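You operate a simulated robot arm through the tools that you are given. There is no shell and no other tool.

The job below is to be done with a simulated robot arm. You get a single attempt, and the scene is never put back.

Task
Dry damp sand on the tank's warm coil.
Fine: swing the orange valve lever open, add one scoop from the square blue sand bin to the black dryer tray, stir with the cream stick till it turns pale, swing the lever shut. Scoop and stick back. Where these are worked on the way, their far stop is far enough and under half their travel is too little: orange valve lever.

The check looks at the end state, three seconds after you hand in, the way a careful person would. Anything else that was tipped, shoved, dropped, spilled or broken makes it a failure.

Robot
A 7-joint arm with a three-finger gripper, fixed in place. Base frame: the origin is at the foot of the arm, x ahead of it, y to its left, z up. Readings come in mm, degrees, newtons and seconds.
Its first joint turns from -166.0 to 166.0 degrees. Payload 2.69 kg.
The tool frame sits at the grasp point between the pads (the TCP): z along the fingers, y along the line on which they close. The tips reach 30 mm beyond it. Largest opening 128 mm; the body of the gripper starts 117 mm behind the TCP.
Orientation is that of the tool frame in the base frame, as a unit quaternion [x, y, z, w]. With the fingers straight down and closing along the base's y, the tool's x points along the base's -x, its y along +y and its z along -z.

Tools
- The arm moves only by the tool play_rows. Its argument "steps" is a list of rows, each an object of numbers (a shift or turn left out is 0, a gripper value left out holds the last): "dx", "dy", "dz": the shift along the tool's x, y, z in mm; "rx", "ry", "rz": the turn, a rotation vector about the tool's x, y, z in rad. In form: [{"dx": .., "dy": .., "dz": .., "rx": .., "ry": .., "rz": ..}, ...]. A call has 1 to 20 rows; each row shifts and turns the commanded pose from where the row before left it, along the tool's axes as they then stand. "fingers" is the finger opening in mm, from 0 to 128, set as the call begins (left out, the last holds). Rows are played at 5 a second. More than 50 mm and 8.6 degrees between two rows, or a gripper value outside its range, and nothing of the call is played. A pose out of reach is approached as far as the arm can. The call stops where the force on the tool passes 40 N (or 10 N more than at its start, if that is more) or the arm is blocked; 0.2 s more then pass. Each finger halts on what it meets, pressing with about 21 N; the grip force reading is that of the motor and also rises with nothing between the fingers. The clock runs only during rows and for 0.2 s after the last one: add rows that do not move to give the fingers time. The reply holds the time, the measured pose of the TCP, the force on the tool along the base axes, the opening and the grip force, in the units named above and with some noise, with the torque about the TCP (base axes, N m) and any sound that the robot's microphone picked up, and new pictures: "show" is both (left out), scene, wrist or none.
- Cameras (640 x 400 px; columns grow to the right, rows downward): "scene" is fixed at [219.9, -498.6, 1627.5]; the picture's right is [0.93, -0.37, 0.00], its down [-0.18, -0.45, -0.87] and it looks along [0.33, 0.81, -0.49] (base axes); focal length 372 px, centre (320, 200). "wrist" rides on the gripper at [58, 54, -131] in the tool frame; the picture's right is [-0.68, 0.74, 0.00], its down [-0.62, -0.57, -0.55] and it looks along [-0.40, -0.37, 0.84] (tool axes); focal length 234 px, centre (320, 200). There is no depth. A picture from a camera that has moved, and an enlarged one, comes with that camera's place and axes in the base frame and with its lens.
- move_column(by): slides the trunk up (or, below 0, down) by that many mm; the arm rides with it, the base frame stays. It gives what a move gives, with no picture.
- inspect(camera, box): a new picture of the part [left, top, right, bottom] of that camera's present view, enlarged. No time passes.
- job_done(): hands the job in; it is judged then, once.

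Places have to be worked out from the pictures, the camera data and where the tool is seen. Open the gripper and draw the arm clear of the work before you hand the job in, unless the task says otherwise.

The tools are called after "Request:" as a command line: name --argument value ..., lists and objects as JSON in quotes. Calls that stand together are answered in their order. play_rows: Moves the arm, as the interface text tells. Its arguments: {"type":"object","properties":{"steps":{"type":"array","items":{"type":"object","properties":{"dx":{"type":"number"},"dy":{"type":"number"},"dz":{"type":"number"},"rx":{"type":"number"},"ry":{"type":"number"},"rz":{"type":"number"}}}},"fingers":{"type":"number"},"show":{"type":"string","enum":["both","scene","wrist","none"]}},"required":["steps"]} The other tools are called the same way: move_column (by) slides the trunk up or down; inspect (camera, box) takes an enlarged picture of a part of a camera's view; job_done () hands the job in.

At the start:

```text
time_s: 0.0
tool_pos: [315.9, 548.9, 1251.1]
orientation: [0.0, 1.0, 0.0, 0.0]
wrist_force: [0.8, -0.8, 0.5]
ft_torque: [-0.05, 0.0, 0.01]
grip_width: 127.9
finger_force: 0.0
trunk travel left (down, up): [-225.0, 125.0]
```

scene: 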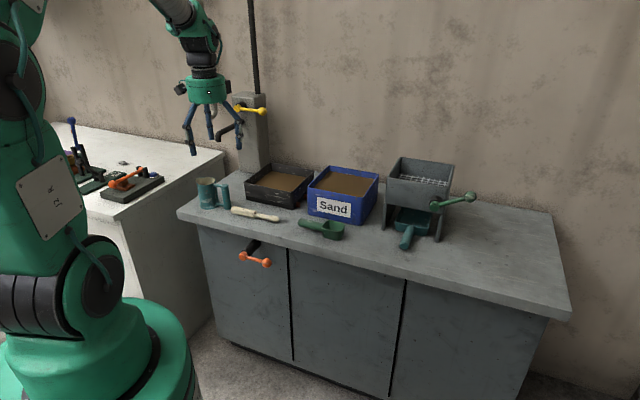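
wrist: 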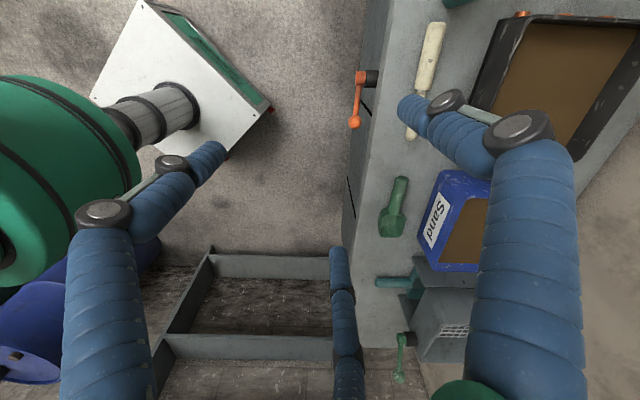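

I start with enlarged views of the work area to judge where the lever, bin, tray, scoop and stick are.

Request:
inspect --camera "scene" --box '[170, 80, 330, 180]'

Request:
inspect --camera "scene" --box '[180, 150, 340, 280]'

Request:
inspect --camera "scene" --box '[280, 140, 490, 270]'

Request:
inspect --camera "wrist" --box '[320, 0, 640, 200]'

Request:
inspect --camera "scene" --box '[40, 100, 200, 220]'

```text
4.00 times, centred on (250, 130) of scene
camera zoom: at [219.9, -498.6, 1627.5], right [0.93, -0.37, 0.0], down [-0.18, -0.45, -0.87], along [0.33, 0.81, -0.49], focal length 1489 px, centre (600, 480)
```

zoom: 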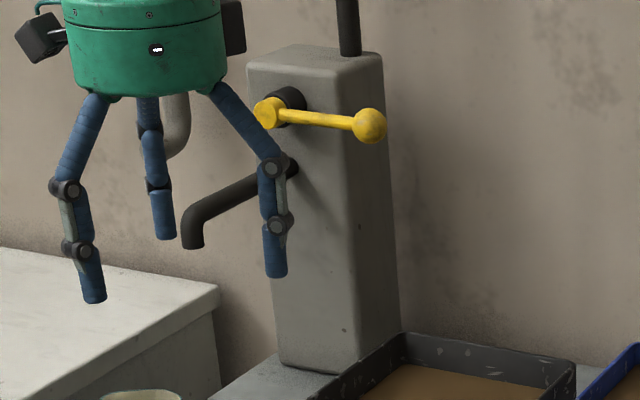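

```text
3.08 times, centred on (260, 215) of scene
camera zoom: at [219.9, -498.6, 1627.5], right [0.93, -0.37, 0.0], down [-0.18, -0.45, -0.87], along [0.33, 0.81, -0.49], focal length 1145 px, centre (505, 154)
```

zoom: 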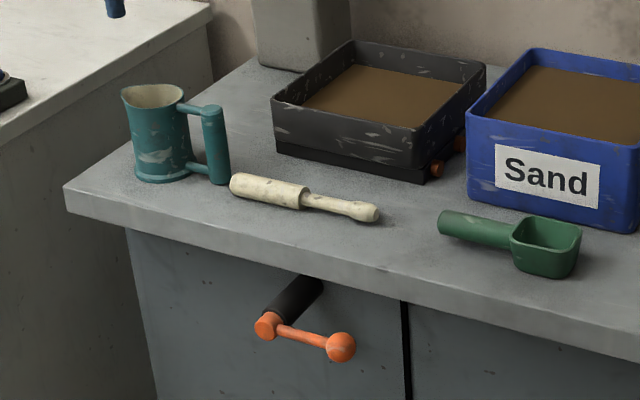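

```text
3.05 times, centred on (385, 205) of scene
camera zoom: at [219.9, -498.6, 1627.5], right [0.93, -0.37, 0.0], down [-0.18, -0.45, -0.87], along [0.33, 0.81, -0.49], focal length 1134 px, centre (122, 185)
```

zoom: 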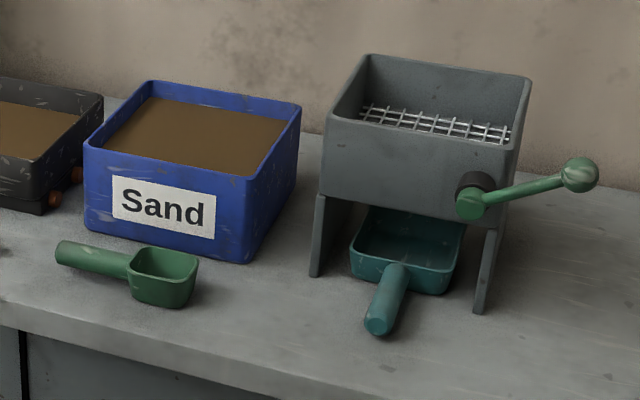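

```text
2.00 times, centred on (480, 100) of wrist
camera zoom: at [258.6, 602.9, 1382.2], right [0.68, 0.74, 0.0], down [0.62, -0.57, 0.55], along [0.4, -0.37, -0.84], focal length 468 px, centre (0, 400)
```

zoom: 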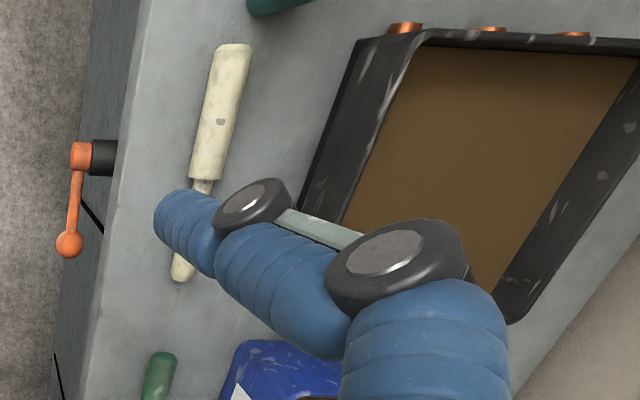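

```text
3.33 times, centred on (120, 160) of scene
camera zoom: at [219.9, -498.6, 1627.5], right [0.93, -0.37, 0.0], down [-0.18, -0.45, -0.87], along [0.33, 0.81, -0.49], focal length 1241 px, centre (987, 333)
```

zoom: 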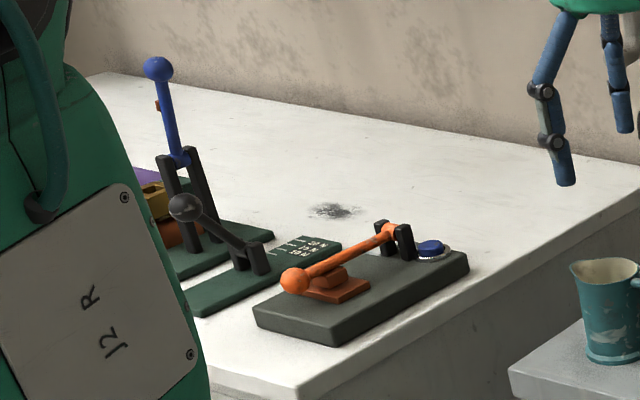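

The scoop handle triangulates to about (573, 566, 905), so the bench top is near z 890 and its front edge runs at about -45°. I move the wrist camera to look squarely over the bench.

Request:
play_rows --steps '[{"dx": -21, "dy": -37}, {"dx": -21, "dy": -37}, {"dx": -21, "dy": -37}, {"dx": -21, "dy": -37}, {"rz": -0.138}, {"rz": -0.138}, {"rz": -0.138}, {"rz": -0.138}, {"rz": -0.138}, {"rz": -0.138}, {"rz": -0.138}, {"rz": -0.138}, {"rz": -0.138}, {"rz": -0.138}, {"rz": -0.138}, {}]'

```text
time_s: 3.4
tool_pos: [400.8, 402.4, 1251.6]
orientation: [-0.689, 0.725, 0.0, 0.001]
wrist_force: [-0.5, -0.1, -0.6]
ft_torque: [-0.01, -0.03, 0.03]
grip_width: 127.8
finger_force: 0.0
trunk travel left (down, up): [-225.0, 125.0]
camera wrist: at [345.2, 346.9, 1382.6], right [-0.7, 0.71, 0.0], down [0.6, 0.59, 0.55], along [0.39, 0.38, -0.84], focal length 234 px, centre (320, 200)
```

scene: 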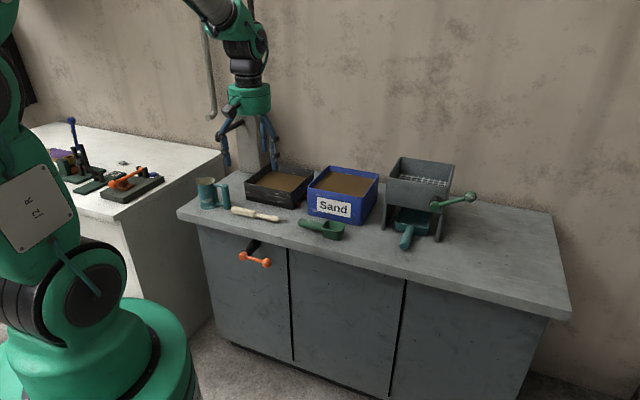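
wrist: 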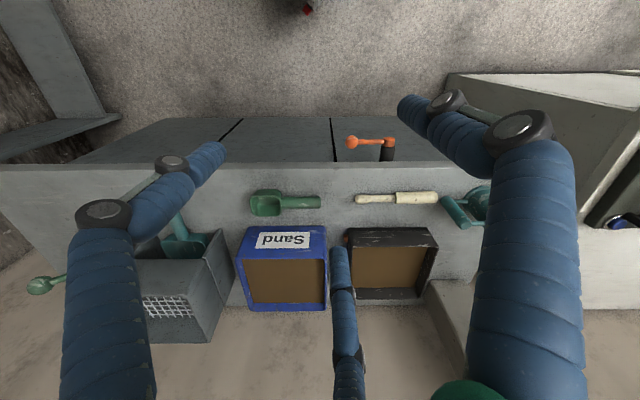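

The wrist view now covers the bench, upside-down. I enlarge it to measure the items.

Request:
inspect --camera "wrist" --box '[230, 120, 390, 220]'

Request:
inspect --camera "wrist" --box '[330, 120, 490, 220]'

Request:
inspect --camera "wrist" --box '[220, 210, 460, 360]'

```text
4.00 times, centred on (310, 170) of wrist
camera zoom: at [345.2, 346.9, 1382.6], right [-0.7, 0.71, 0.0], down [0.6, 0.59, 0.55], along [0.39, 0.38, -0.84], focal length 937 px, centre (360, 320)
```

zoom: 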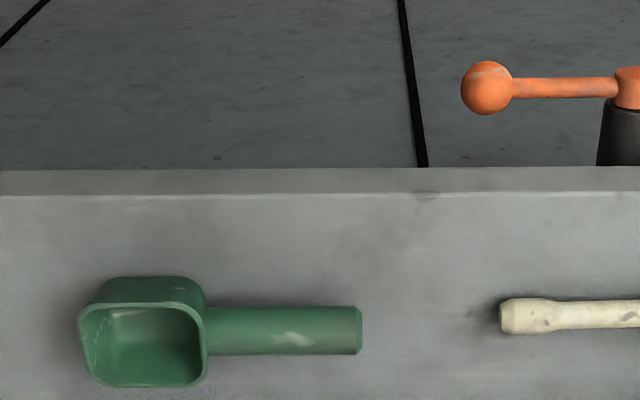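

```text
4.00 times, centred on (410, 170) of wrist
camera zoom: at [345.2, 346.9, 1382.6], right [-0.7, 0.71, 0.0], down [0.6, 0.59, 0.55], along [0.39, 0.38, -0.84], focal length 937 px, centre (-40, 320)
```

zoom: 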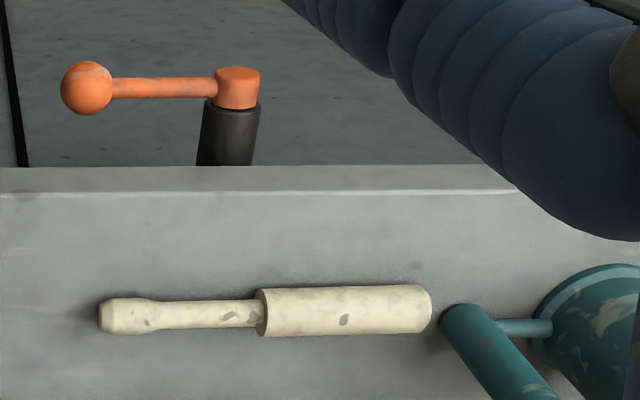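

```text
2.67 times, centred on (340, 285) of wrist
camera zoom: at [345.2, 346.9, 1382.6], right [-0.7, 0.71, 0.0], down [0.6, 0.59, 0.55], along [0.39, 0.38, -0.84], focal length 624 px, centre (267, -27)
```

zoom: 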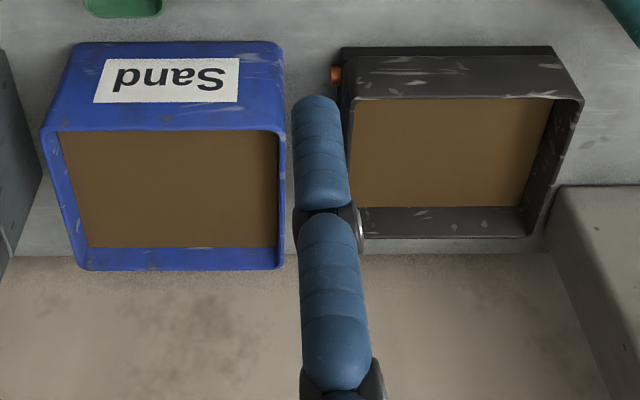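

Bench axes come out at 45° to base: front edge at depth about 728 mm along (0.707, 0.707), lever ball about 30 mm in front of it. I close the fingers in free air to see how the gripper really looks and moves.

Request:
play_rows --steps '[{}, {}, {}, {}, {}]' --fingers 0

```text
time_s: 4.6
tool_pos: [401.1, 402.7, 1251.2]
orientation: [-0.689, 0.725, 0.0, 0.0]
wrist_force: [-0.1, -0.3, 0.7]
ft_torque: [0.02, 0.02, -0.01]
grip_width: 2.6
finger_force: 21.0
trunk travel left (down, up): [-225.0, 125.0]
camera wrist: at [345.1, 347.0, 1382.6], right [-0.7, 0.71, 0.0], down [0.6, 0.59, 0.55], along [0.39, 0.38, -0.84], focal length 234 px, centre (320, 200)
```

scene: 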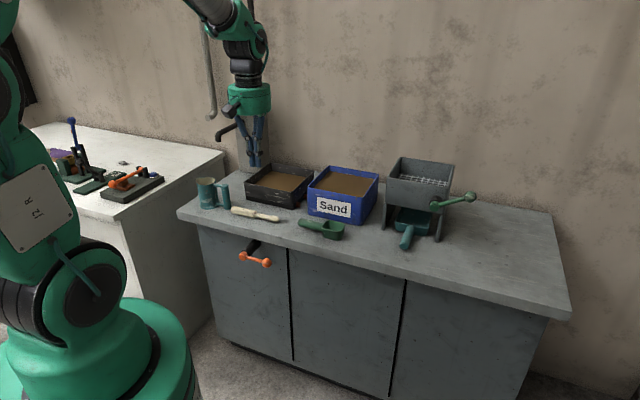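
wrist: 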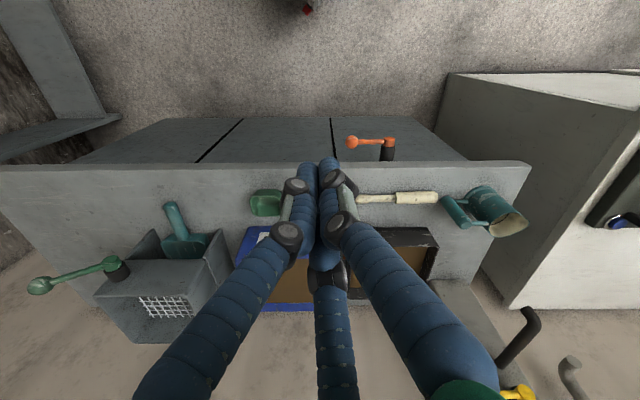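

Request:
inspect --camera "wrist" --box '[240, 140, 400, 260]'

Request:
inspect --camera "scene" --box '[200, 70, 300, 180]'

Request:
play_rows --steps '[{}, {}, {}]' --fingers 50

```text
3.33 times, centred on (320, 200) of wrist
camera zoom: at [345.1, 347.0, 1382.6], right [-0.7, 0.71, 0.0], down [0.6, 0.59, 0.55], along [0.39, 0.38, -0.84], focal length 781 px, centre (320, 200)
```

zoom: 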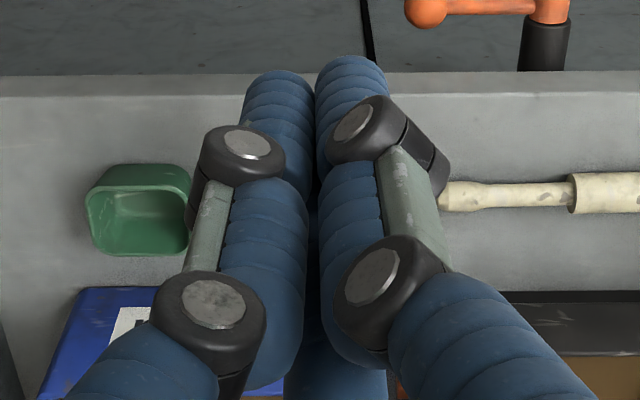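

```text
3.64 times, centred on (250, 125) of scene
camera zoom: at [219.9, -498.6, 1627.5], right [0.93, -0.37, 0.0], down [-0.18, -0.45, -0.87], along [0.33, 0.81, -0.49], focal length 1353 px, centre (574, 473)
```

zoom: 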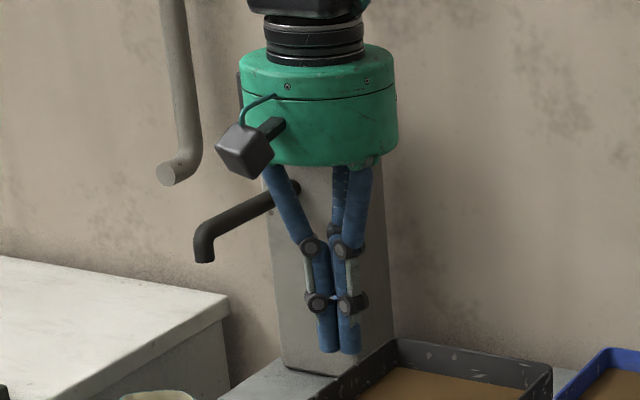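

```text
time_s: 5.4
tool_pos: [401.5, 402.8, 1250.8]
orientation: [-0.688, 0.726, 0.0, 0.0]
wrist_force: [-0.3, 0.0, -0.5]
ft_torque: [0.03, -0.02, -0.01]
grip_width: 49.8
finger_force: 0.0
trunk travel left (down, up): [-225.0, 125.0]
camera wrist: at [345.1, 346.9, 1382.6], right [-0.7, 0.71, 0.0], down [0.6, 0.59, 0.55], along [0.39, 0.38, -0.84], focal length 234 px, centre (320, 200)
```

scene: 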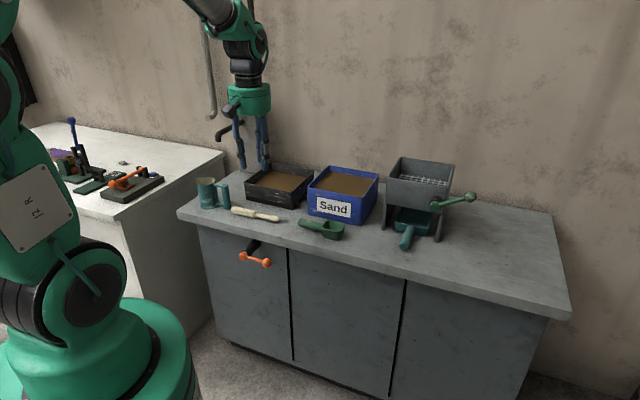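
wrist: 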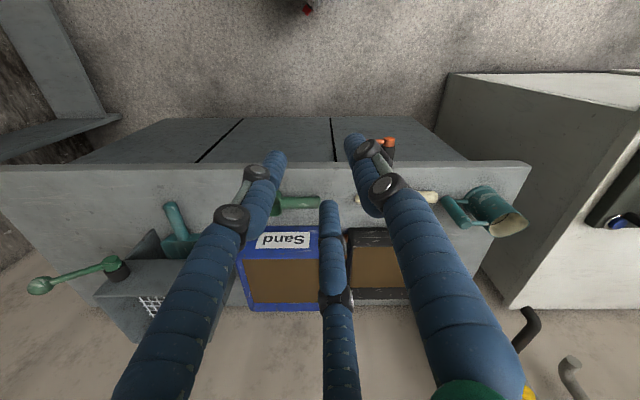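

The hand is drawn as three radial fingers; I'll treat it as closing along tool y as described. I lower the camera 150 mm at the same orientation to get a clean stereo pair for heights.

Request:
play_rows --steps '[{"dz": 50}, {"dz": 50}, {"dz": 50}, {}, {}]' --fingers 128 --show "wrist"

Request:
inspect --camera "wrist" --box '[220, 100, 380, 200]'

Request:
inspect --camera "wrist" --box '[340, 60, 500, 200]'

Request:
inspect --camera "wrist" --box '[210, 180, 450, 330]'

```text
time_s: 6.6
tool_pos: [399.4, 399.3, 1101.6]
orientation: [-0.689, 0.725, 0.001, 0.0]
wrist_force: [-0.4, -0.6, 0.6]
ft_torque: [0.03, -0.03, -0.01]
grip_width: 128.2
finger_force: 0.0
trunk travel left (down, up): [-225.0, 125.0]
camera wrist: at [343.1, 344.6, 1232.3], right [-0.7, 0.71, 0.0], down [0.6, 0.59, 0.55], along [0.39, 0.38, -0.84], focal length 234 px, centre (320, 200)
```

wrist: 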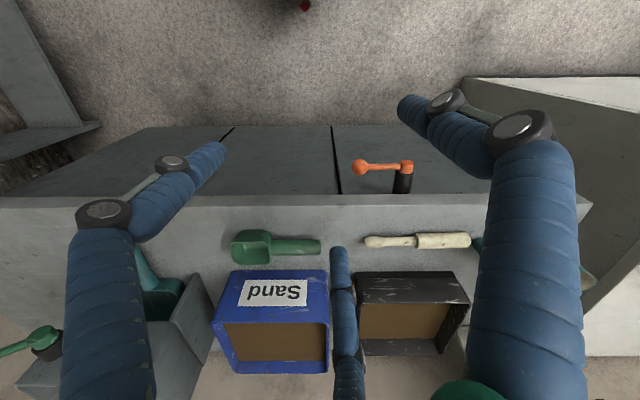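

```text
4.00 times, centred on (300, 150) of wrist
camera zoom: at [343.1, 344.6, 1232.3], right [-0.7, 0.71, 0.0], down [0.6, 0.59, 0.55], along [0.39, 0.38, -0.84], focal length 937 px, centre (400, 400)
```

zoom: 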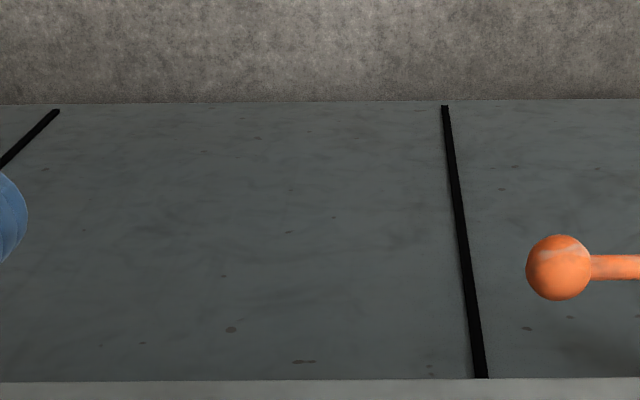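

```text
2.86 times, centred on (420, 130) of wrist
camera zoom: at [343.1, 344.6, 1232.3], right [-0.7, 0.71, 0.0], down [0.6, 0.59, 0.55], along [0.39, 0.38, -0.84], focal length 669 px, centre (34, 400)
```

zoom: 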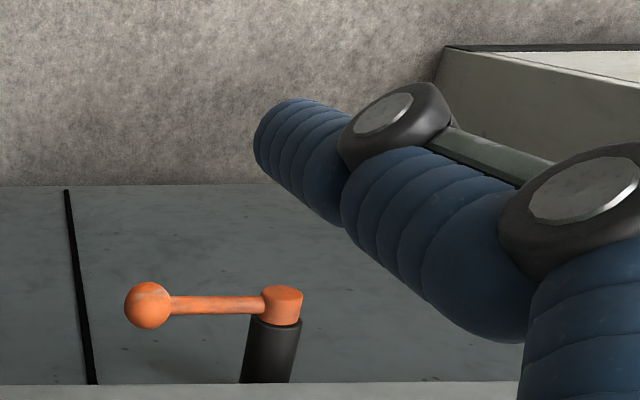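

```text
2.67 times, centred on (330, 255) of wrist
camera zoom: at [343.1, 344.6, 1232.3], right [-0.7, 0.71, 0.0], down [0.6, 0.59, 0.55], along [0.39, 0.38, -0.84], focal length 624 px, centre (293, 53)
```

zoom: 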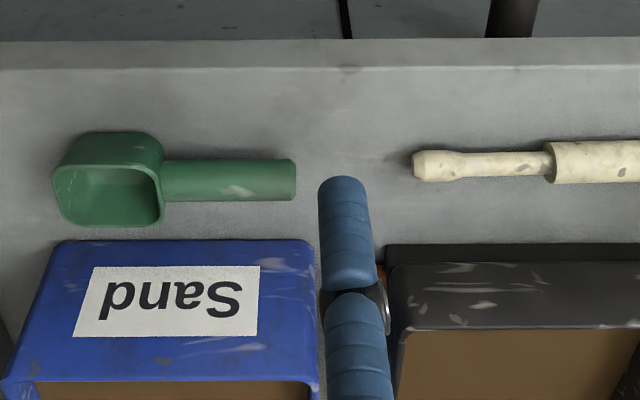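

Stereo puts the bench top at z≈879, its front edge at depth D≈728, the lever hub at (S≈188, D≈700, z≈773) and the ball about 101 mm to its right. I turn the tool so y points along depth (φ=45°).

Request:
play_rows --steps '[{"rz": 0.1441}, {"rz": 0.1441}, {"rz": 0.1441}, {"rz": 0.1441}, {"rz": 0.1441}, {"rz": 0.1441}, {"rz": 0.1441}, {"rz": 0.1441}, {"rz": 0.1441}, {"rz": 0.1441}, {"rz": 0.1441}, {"rz": 0.1441}, {"rz": 0.1441}, {"rz": 0.1441}, {"rz": 0.1441}, {"rz": 0.1441}, {}]' --fingers 60

```text
time_s: 10.2
tool_pos: [400.3, 401.0, 1101.1]
orientation: [0.384, 0.923, 0.0, 0.0]
wrist_force: [-0.6, -0.2, 0.5]
ft_torque: [-0.05, -0.03, 0.0]
grip_width: 59.9
finger_force: 0.0
trunk travel left (down, up): [-225.0, 125.0]
camera wrist: at [397.4, 480.2, 1232.5], right [1.0, 0.04, 0.0], down [0.03, -0.84, 0.55], along [0.02, -0.55, -0.84], focal length 234 px, centre (320, 200)
```

scene: 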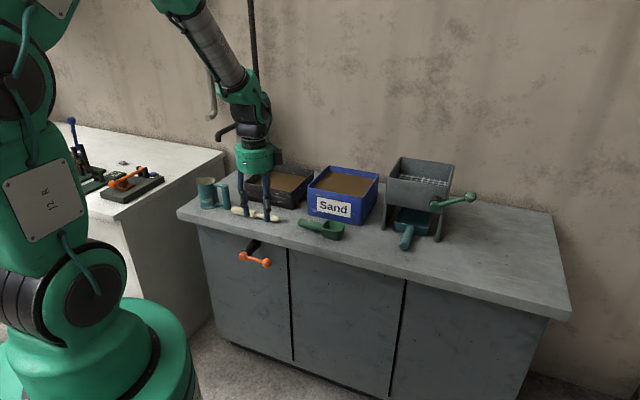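
wrist: 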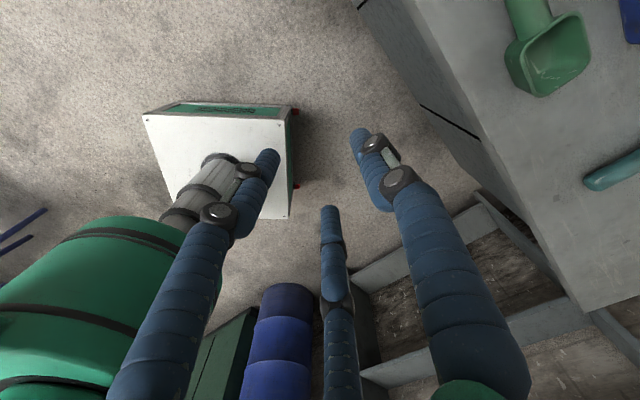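

Tool y is now at 44.8°. Next I tilt the tool to horizontal, pointing toward the cabinet, well above and in front of the bench.

Request:
play_rows --steps '[{"rx": -0.1428}, {"rx": -0.1428}, {"rx": -0.1428}, {"rx": -0.1428}, {"rx": -0.1428}, {"rx": -0.1428}, {"rx": -0.1428}, {"rx": -0.1428}, {"rx": -0.1428}, {"rx": -0.1428}, {"rx": -0.1428}, {}]'

```text
time_s: 12.8
tool_pos: [380.3, 364.0, 1161.5]
orientation: [0.293, 0.708, 0.594, 0.245]
wrist_force: [0.2, 0.8, 0.1]
ft_torque: [0.05, -0.01, -0.02]
grip_width: 59.9
finger_force: 0.0
out of reach, approached as far as the arm can: row 6, 7, 8, 9
trunk travel left (down, up): [-225.0, 125.0]
camera wrist: at [254.3, 320.9, 1237.7], right [0.57, -0.39, 0.72], down [-0.02, -0.89, -0.46], along [0.82, 0.25, -0.51], focal length 234 px, centre (320, 200)
```

scene: 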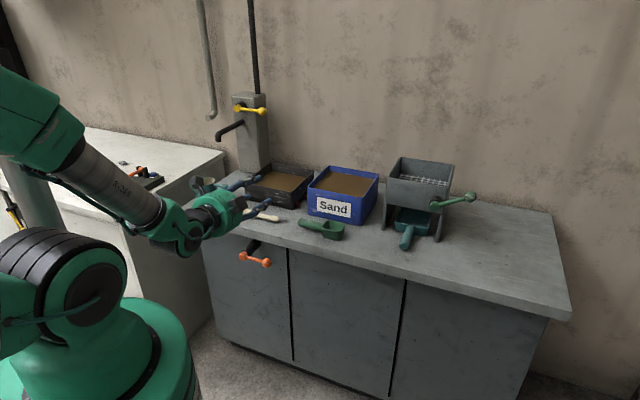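
wrist: 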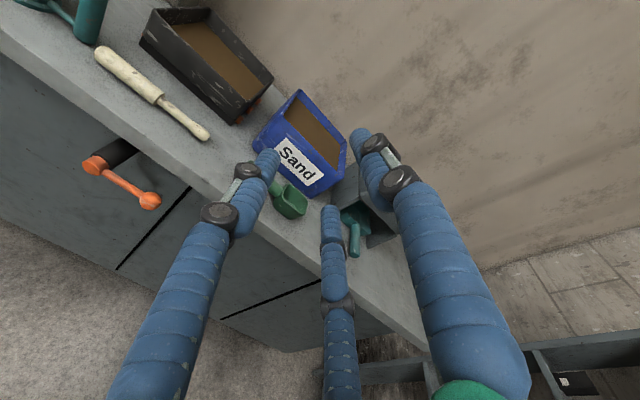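

The fold was too tight near the base (rows 6–9 out of reach). I move forward along the tool toward the bench at this height, staying well above it, to let the arm take the horizontal pose.

Request:
play_rows --steps '[{"dz": 40}, {"dz": 40}, {"dz": 40}, {}, {}]'

```text
time_s: 14.0
tool_pos: [462.2, 450.6, 1143.0]
orientation: [0.294, 0.708, 0.594, 0.245]
wrist_force: [-0.6, -0.5, 0.1]
ft_torque: [0.0, 0.02, 0.01]
grip_width: 60.1
finger_force: 0.1
trunk travel left (down, up): [-225.0, 125.0]
camera wrist: at [337.5, 405.8, 1218.4], right [0.57, -0.39, 0.72], down [-0.02, -0.89, -0.46], along [0.82, 0.25, -0.51], focal length 234 px, centre (320, 200)
```

scene: 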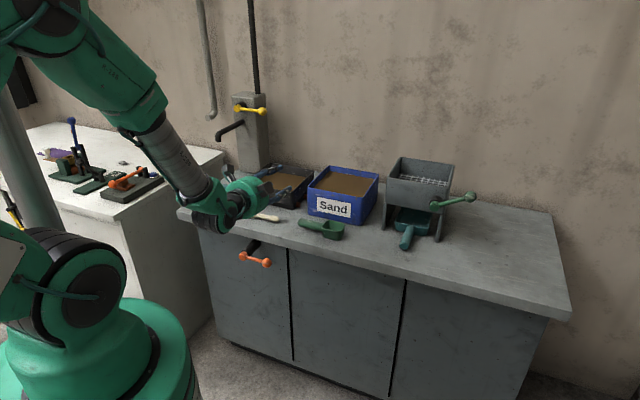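
wrist: 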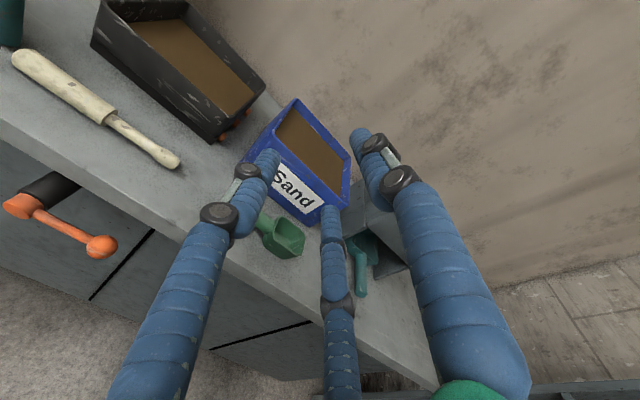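

The tool now points along depth, 10° below horizontal, which suits the lever. I go down in front of the cabinet to a stand-off before the lever arm (S≈133, D≈610, z≈787).

Request:
play_rows --steps '[{"dx": 14.1, "dy": -35.7, "dz": 2.7}, {"dx": 14.1, "dy": -35.7, "dz": 2.7}, {"dx": 14.1, "dy": -35.7, "dz": 2.7}, {"dx": 14.1, "dy": -35.7, "dz": 2.7}, {"dx": 14.1, "dy": -35.7, "dz": 2.7}, {"dx": 14.1, "dy": -35.7, "dz": 2.7}, {"dx": 14.1, "dy": -35.7, "dz": 2.7}, {"dx": 14.1, "dy": -35.7, "dz": 2.7}, {"dx": 14.1, "dy": -35.7, "dz": 2.7}, {"dx": 14.1, "dy": -35.7, "dz": 2.7}, {}]'

```text
time_s: 16.4
tool_pos: [336.3, 523.3, 787.5]
orientation: [0.293, 0.708, 0.594, 0.245]
wrist_force: [0.0, -0.2, 0.2]
ft_torque: [0.03, -0.01, -0.04]
grip_width: 60.0
finger_force: 0.0
trunk travel left (down, up): [-225.0, 125.0]
camera wrist: at [209.9, 479.9, 862.5], right [0.57, -0.39, 0.72], down [-0.02, -0.89, -0.46], along [0.82, 0.25, -0.51], focal length 234 px, centre (320, 200)
```

scene: 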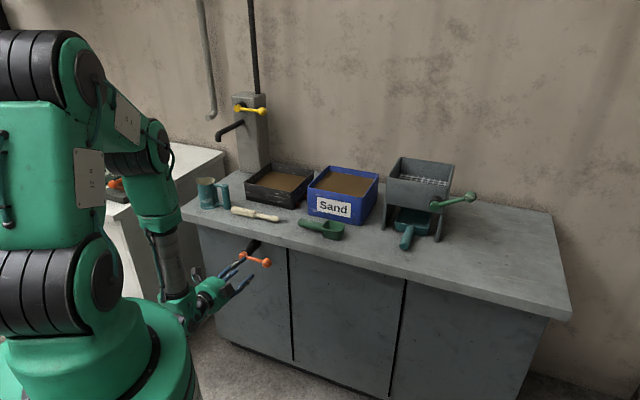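
wrist: 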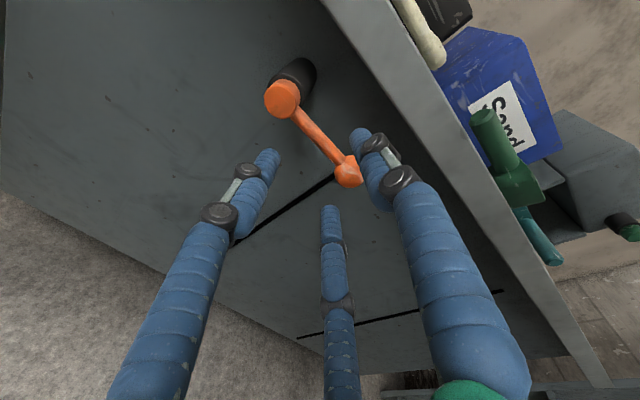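

The refined lever position is S≈186 for the hub, S≈91 for the ball, z≈774, D≈697. I move straight in so the fingers straddle the lever arm, watching the force.

Request:
play_rows --steps '[{"dx": 1, "dz": 14.4, "dy": -0.6}, {"dx": 1, "dz": 14.4, "dy": -0.6}, {"dx": 1, "dz": 14.4, "dy": -0.6}, {"dx": 1, "dz": 14.4, "dy": -0.6}, {"dx": 1, "dz": 14.4, "dy": -0.6}, {"dz": 14.0}, {}]'

Request:
inspect --camera "wrist" --box '[220, 80, 420, 240]'

```text
time_s: 18.0
tool_pos: [394.8, 586.4, 766.0]
orientation: [0.294, 0.708, 0.594, 0.245]
wrist_force: [0.4, 0.2, 0.7]
ft_torque: [-0.01, 0.01, -0.01]
grip_width: 60.1
finger_force: 0.0
trunk travel left (down, up): [-225.0, 125.0]
camera wrist: at [269.2, 542.2, 842.3], right [0.57, -0.39, 0.72], down [-0.02, -0.89, -0.46], along [0.82, 0.25, -0.51], focal length 234 px, centre (320, 200)
```

scene: 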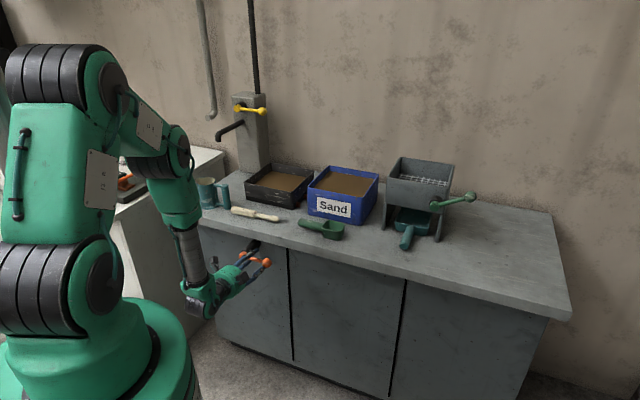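
wrist: 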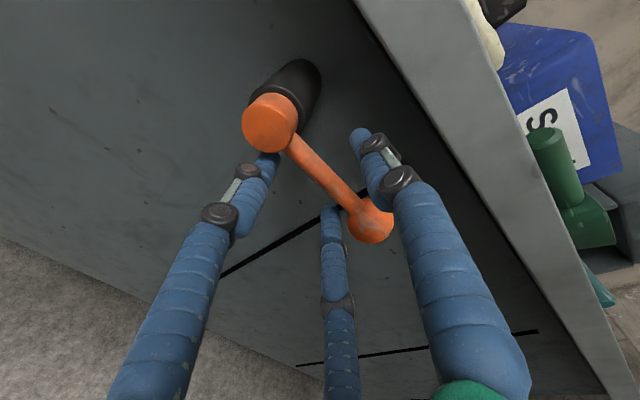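

```text
2.50 times, centred on (320, 160) of wrist
camera zoom: at [269.2, 542.2, 842.3], right [0.57, -0.39, 0.72], down [-0.02, -0.89, -0.46], along [0.82, 0.25, -0.51], focal length 585 px, centre (320, 300)
```

zoom: 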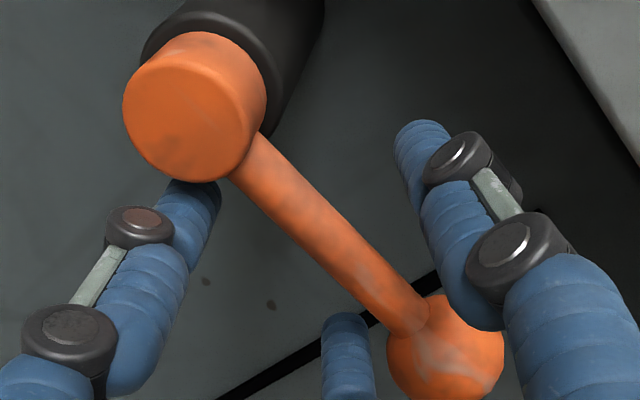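

The arm lies between the fingers, about 8 mm above the TCP. I raise 7 mm to centre on it and close gently to grip.

Request:
play_rows --steps '[{"dy": 3.5}, {"dy": 3.5}, {}]' --show "none"

Request:
play_rows --steps '[{}, {}, {}]' --fingers 8

Request:
inspect --camera "wrist" --box '[220, 80, 420, 240]'

```text
time_s: 18.8
tool_pos: [393.2, 586.1, 772.7]
orientation: [0.293, 0.708, 0.594, 0.245]
wrist_force: [-1.8, 0.8, -2.9]
ft_torque: [0.04, 0.2, -0.04]
grip_width: 60.4
finger_force: 0.3
trunk travel left (down, up): [-225.0, 125.0]
```

```text
time_s: 19.6
tool_pos: [390.4, 584.0, 768.5]
orientation: [0.295, 0.712, 0.589, 0.244]
wrist_force: [2.6, 4.4, -12.9]
ft_torque: [-0.1, 0.14, 0.16]
grip_width: 23.1
finger_force: 11.2
trunk travel left (down, up): [-225.0, 125.0]
stopped in row 3: the force on the tool passed its limit at 41 N (the readings are from after the stop); the commanded pose is now the measured one
camera wrist: at [266.8, 539.8, 845.3], right [0.58, -0.38, 0.72], down [-0.02, -0.89, -0.45], along [0.82, 0.25, -0.52], focal length 234 px, centre (320, 200)
```

scene: 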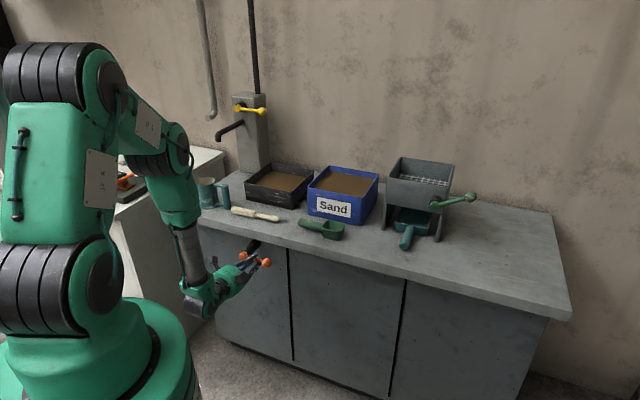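
wrist: 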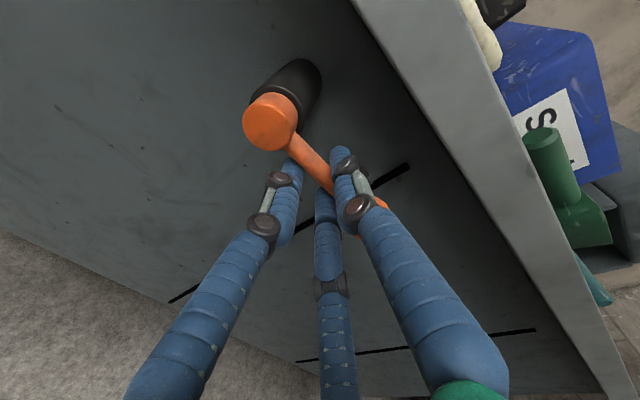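

```text
2.50 times, centred on (320, 160) of wrist
camera zoom: at [266.8, 539.8, 845.3], right [0.58, -0.38, 0.72], down [-0.02, -0.89, -0.45], along [0.82, 0.25, -0.52], focal length 585 px, centre (320, 300)
```

zoom: 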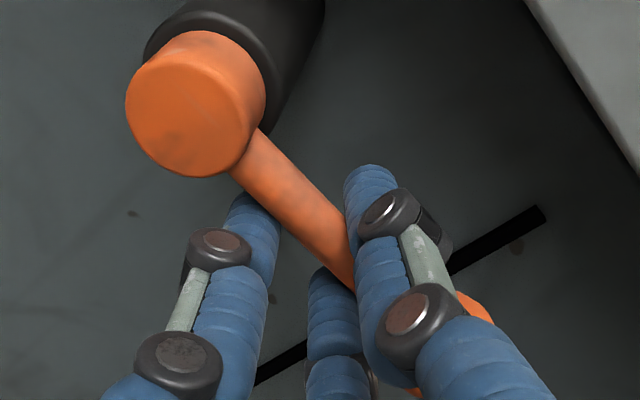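

The grip closed round the arm with the lever unmoved; the residual force pushes the tool down, suggesting the lever doesn't go up. I test a small downward swing about the hub (rotating with it) and watch the forces.

Request:
play_rows --steps '[{}, {}]' --show "none"

Request:
play_rows --steps '[{"dy": -5, "rz": 0.1}, {"dx": 1, "dy": -5, "rz": 0.1}, {}]'

```text
time_s: 20.2
tool_pos: [391.2, 582.5, 768.3]
orientation: [0.294, 0.712, 0.589, 0.245]
wrist_force: [0.1, 3.0, -17.8]
ft_torque: [-0.2, 0.18, 0.17]
grip_width: 21.8
finger_force: 44.7
trunk travel left (down, up): [-225.0, 125.0]
```

```text
time_s: 21.0
tool_pos: [389.7, 583.6, 759.6]
orientation: [0.363, 0.678, 0.612, 0.183]
wrist_force: [3.0, 11.1, -17.1]
ft_torque: [-0.82, -0.53, 1.06]
grip_width: 22.3
finger_force: 45.2
trunk travel left (down, up): [-225.0, 125.0]
camera wrist: at [275.0, 533.2, 846.8], right [0.65, -0.49, 0.58], down [-0.12, -0.82, -0.56], along [0.75, 0.3, -0.59], focal length 234 px, centre (320, 200)
```

scene: 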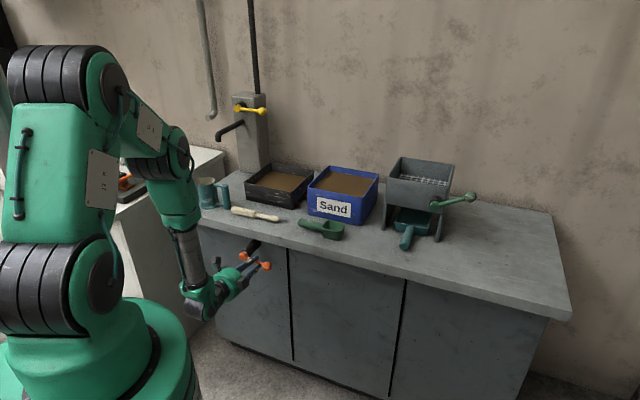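
wrist: 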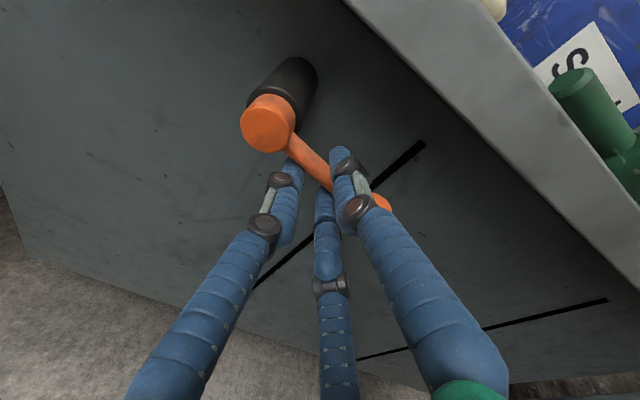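

The lever followed the swing down, so that is the opening direction. I continue the arc about the hub in small steps.

Request:
play_rows --steps '[{"dx": 1.0, "dy": -6.1, "dz": 0.8, "rz": 0.12}, {"dx": 1.0, "dy": -6.1, "dz": 0.8, "rz": 0.12}, {"dx": 1.0, "dy": -6.1, "dz": 0.8, "rz": 0.12}, {"dx": 1.0, "dy": -6.1, "dz": 0.8, "rz": 0.12}, {"dx": 1.0, "dy": -6.1, "dz": 0.8, "rz": 0.12}, {}]'

```text
time_s: 22.4
tool_pos: [376.1, 594.5, 732.0]
orientation: [0.548, 0.54, 0.639, -0.005]
wrist_force: [-1.2, -1.8, -1.4]
ft_torque: [0.17, -0.28, 0.29]
grip_width: 22.0
finger_force: 45.1
trunk travel left (down, up): [-225.0, 125.0]
camera wrist: at [295.3, 515.0, 836.0], right [0.71, -0.7, 0.03], down [-0.47, -0.51, -0.72], along [0.52, 0.5, -0.69], focal length 234 px, centre (320, 200)
```

scene: 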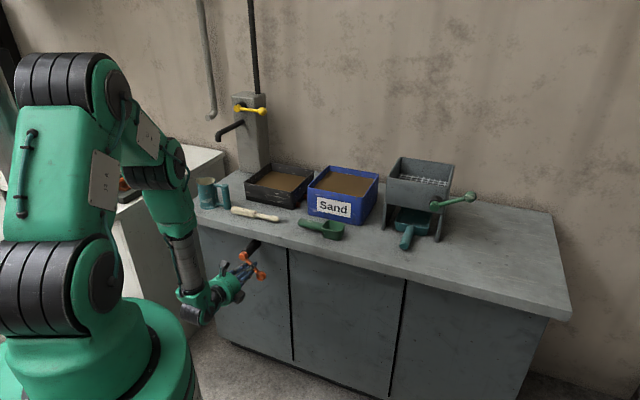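
wrist: 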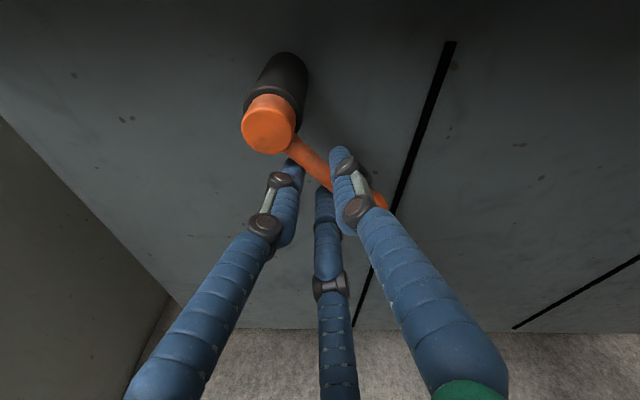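

The lever now points about 46° down with almost no force. I continue toward its far stop.

Request:
play_rows --steps '[{"dx": 1.0, "dy": -6.1, "dz": 0.8, "rz": 0.12}, {"dx": 1.0, "dy": -6.1, "dz": 0.8, "rz": 0.12}, {"dx": 1.0, "dy": -6.1, "dz": 0.8, "rz": 0.12}, {"dx": 1.0, "dy": -6.1, "dz": 0.8, "rz": 0.12}, {"dx": 1.0, "dy": -6.1, "dz": 0.8, "rz": 0.12}, {}]'

```text
time_s: 23.3
tool_pos: [367.6, 604.2, 728.1]
orientation: [0.642, 0.421, 0.628, -0.127]
wrist_force: [-4.0, -15.4, 20.3]
ft_torque: [-1.19, -0.93, -0.67]
grip_width: 25.6
finger_force: 45.4
trunk travel left (down, up): [-225.0, 125.0]
stopped in row 4: the force on the tool passed its limit at 48 N (the readings are from after the stop); the commanded pose is now the measured one
camera wrist: at [305.8, 502.8, 824.5], right [0.61, -0.71, -0.35], down [-0.69, -0.27, -0.67], along [0.38, 0.65, -0.65], focal length 234 px, centre (320, 200)
```

scene: 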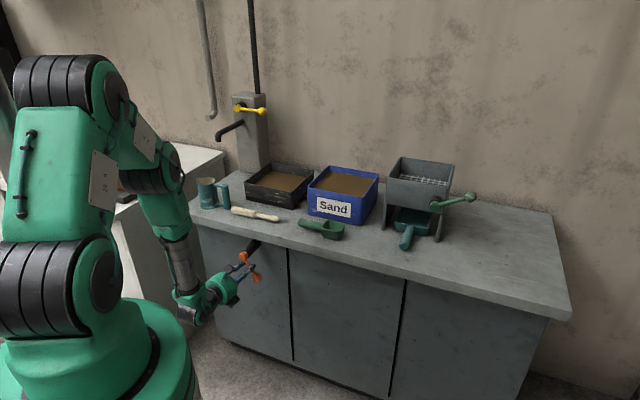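
wrist: 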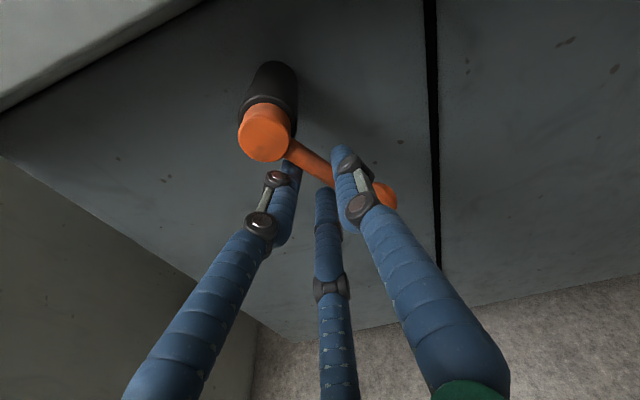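

Request:
inspect --camera "wrist" --box '[220, 60, 420, 240]'

Request:
inspect --camera "scene" --box '[180, 220, 300, 320]'

```text
2.22 times, centred on (320, 150) of wrist
camera zoom: at [305.8, 502.8, 824.5], right [0.61, -0.71, -0.35], down [-0.69, -0.27, -0.67], along [0.38, 0.65, -0.65], focal length 520 px, centre (320, 311)
```

zoom: 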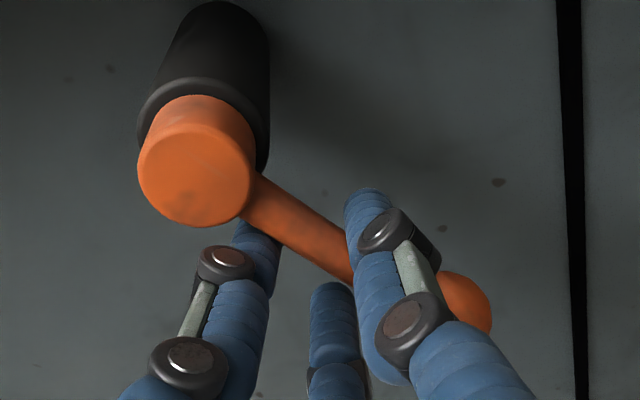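

```text
4.00 times, centred on (240, 270) of scene
camera zoom: at [219.9, -498.6, 1627.5], right [0.93, -0.37, 0.0], down [-0.18, -0.45, -0.87], along [0.33, 0.81, -0.49], focal length 1489 px, centre (640, -80)
```

zoom: 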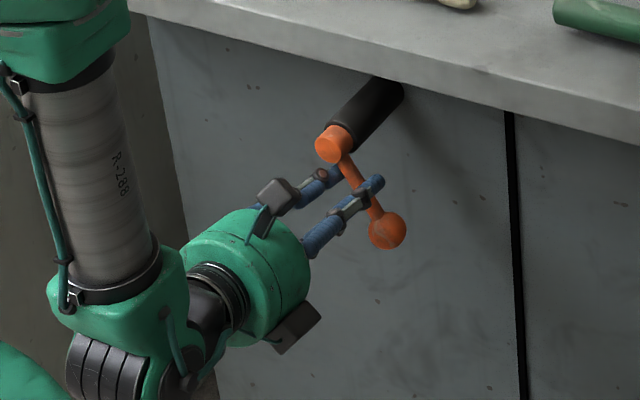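

The lever stopped at about 60° down with the arm lagging the tool, which looks like its far stop. I release it, back straight out and look at it.

Request:
play_rows --steps '[{"dx": -0.8, "dy": 3, "rz": -0.06}, {}]' --show "none"

Request:
play_rows --steps '[{}, {}, {"dz": -5}, {"dz": -10}, {"dz": -20}, {"dz": -25}, {"dz": -25}, {}]' --fingers 56

Request:
inspect --camera "scene" --box '[180, 220, 300, 320]'

```text
time_s: 23.9
tool_pos: [368.9, 604.1, 727.3]
orientation: [0.63, 0.439, 0.632, -0.108]
wrist_force: [-5.3, -10.1, 21.8]
ft_torque: [-0.25, -1.19, 0.03]
grip_width: 23.8
finger_force: 44.9
trunk travel left (down, up): [-225.0, 125.0]
```

```text
time_s: 25.7
tool_pos: [309.7, 545.2, 742.6]
orientation: [0.63, 0.439, 0.631, -0.108]
wrist_force: [0.2, -0.6, 0.5]
ft_torque: [-0.04, 0.01, -0.03]
grip_width: 56.2
finger_force: 0.1
trunk travel left (down, up): [-225.0, 125.0]
camera wrist: at [245.5, 447.4, 840.6], right [0.63, -0.72, -0.29], down [-0.66, -0.3, -0.69], along [0.4, 0.63, -0.67], focal length 234 px, centre (320, 200)
```

scene: 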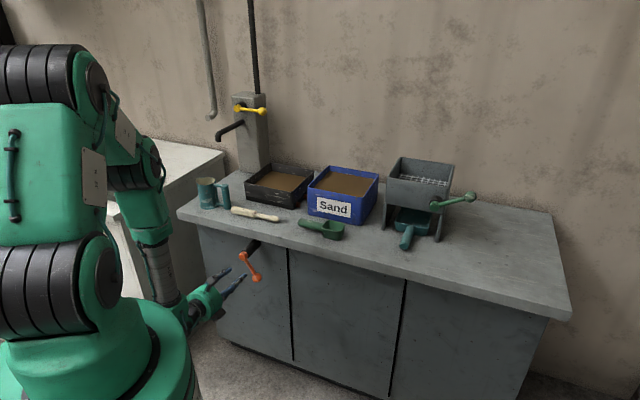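
wrist: 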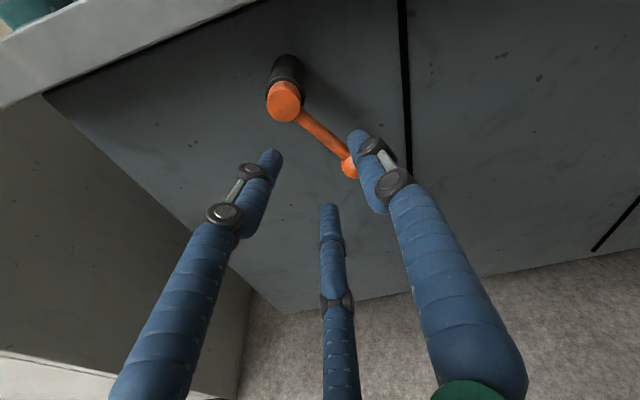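

```text
4.00 times, centred on (240, 270) of scene
camera zoom: at [219.9, -498.6, 1627.5], right [0.93, -0.37, 0.0], down [-0.18, -0.45, -0.87], along [0.33, 0.81, -0.49], focal length 1489 px, centre (640, -80)
```

zoom: 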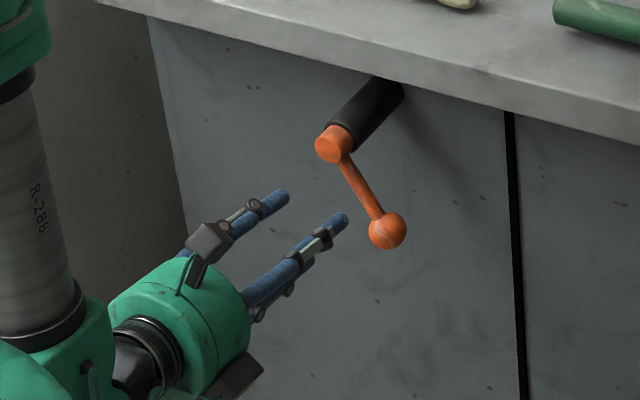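

The lever holds at about 58–60° down, firmly against its stop, so the valve is open. The hand really behaves as three radial fingers (22 mm reading on the 14 mm arm). I un-twist, rise in front of the bench, then stand the tool vertical again.

Request:
play_rows --steps '[{"rz": -0.1409}, {"rz": -0.1409}, {"rz": -0.1409}, {"rz": -0.1409}, {"rz": -0.1409}, {"rz": -0.1409}, {"rz": -0.1409}, {"rz": -0.1409}, {"dy": 40}, {"dy": 40}, {"dy": 40}, {"dy": 40}, {"dy": 40}, {"dy": 40}, {"dy": 40}, {"dy": 40}, {"dy": 40}, {"dy": 40}, {}]' --show "none"

Request:
play_rows --steps '[{"rx": 0.1396}, {"rx": 0.1396}, {"rx": 0.1396}, {"rx": 0.1396}, {"rx": 0.1396}, {"rx": 0.1396}, {"rx": 0.1396}, {"rx": 0.1396}, {"rx": 0.1396}, {"rx": 0.1396}, {}]' --fingers 70

```text
time_s: 29.7
tool_pos: [362.3, 592.9, 1137.6]
orientation: [0.298, 0.708, 0.591, 0.246]
wrist_force: [-0.6, -1.1, -0.1]
ft_torque: [-0.04, 0.02, 0.03]
grip_width: 56.0
finger_force: 0.0
trunk travel left (down, up): [-225.0, 125.0]
```

```text
time_s: 32.1
tool_pos: [367.1, 592.6, 1136.7]
orientation: [0.383, 0.908, 0.154, 0.07]
wrist_force: [0.0, -0.5, 1.0]
ft_torque: [0.06, -0.04, -0.03]
grip_width: 69.9
finger_force: 0.0
out of reach, approached as far as the arm can: row 7, 9, 10
trunk travel left (down, up): [-225.0, 125.0]
camera wrist: at [331.0, 640.2, 1277.4], right [0.97, 0.0, 0.25], down [-0.09, -0.94, 0.34], along [0.24, -0.35, -0.91], focal length 234 px, centre (320, 200)
```

scene: 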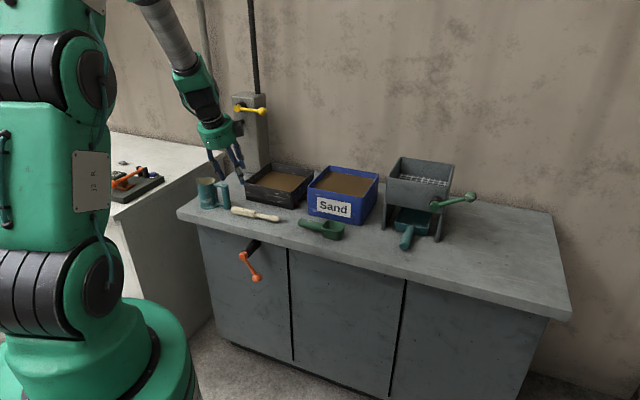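
wrist: 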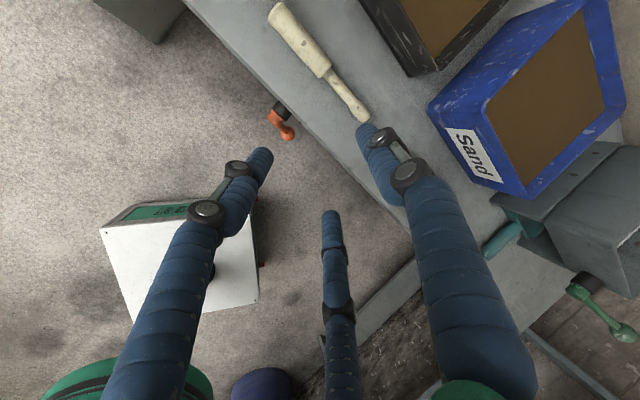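

The tool is still 20° off vertical at that spot. I shift over the front of the bench toward the scoop, still at z≈1137, and finish standing it upright.

Request:
play_rows --steps '[{"dx": -39.4, "dy": 15.3, "dz": 5.4}, {"dx": -39.4, "dy": 15.3, "dz": 5.4}, {"dx": -39.4, "dy": 15.3, "dz": 5.4}, {"dx": -39.4, "dy": 15.3, "dz": 5.4}, {"dx": -39.4, "dy": 15.3, "dz": 5.4}, {"rx": 0.114}, {"rx": 0.114}, {"rx": 0.114}, {}]'

```text
time_s: 34.1
tool_pos: [464.3, 514.1, 1072.9]
orientation: [0.385, 0.907, 0.157, 0.075]
wrist_force: [1.5, 0.2, 0.8]
ft_torque: [0.01, 0.05, 0.01]
grip_width: 70.0
finger_force: 0.1
out of reach, approached as far as the arm can: row 2, 3, 4, 5, 6, 7, 8
trunk travel left (down, up): [-225.0, 125.0]
camera wrist: at [426.9, 561.1, 1214.6], right [0.96, 0.0, 0.26], down [-0.09, -0.94, 0.33], along [0.25, -0.35, -0.91], focal length 234 px, centre (320, 200)
```

scene: 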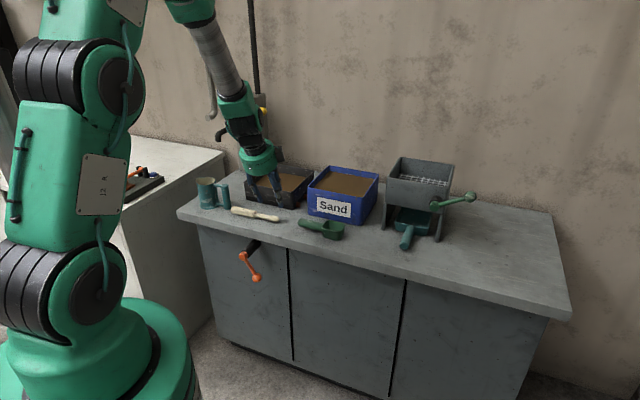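
wrist: 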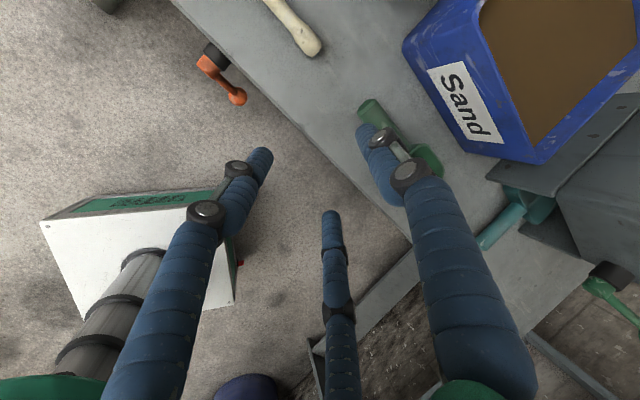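

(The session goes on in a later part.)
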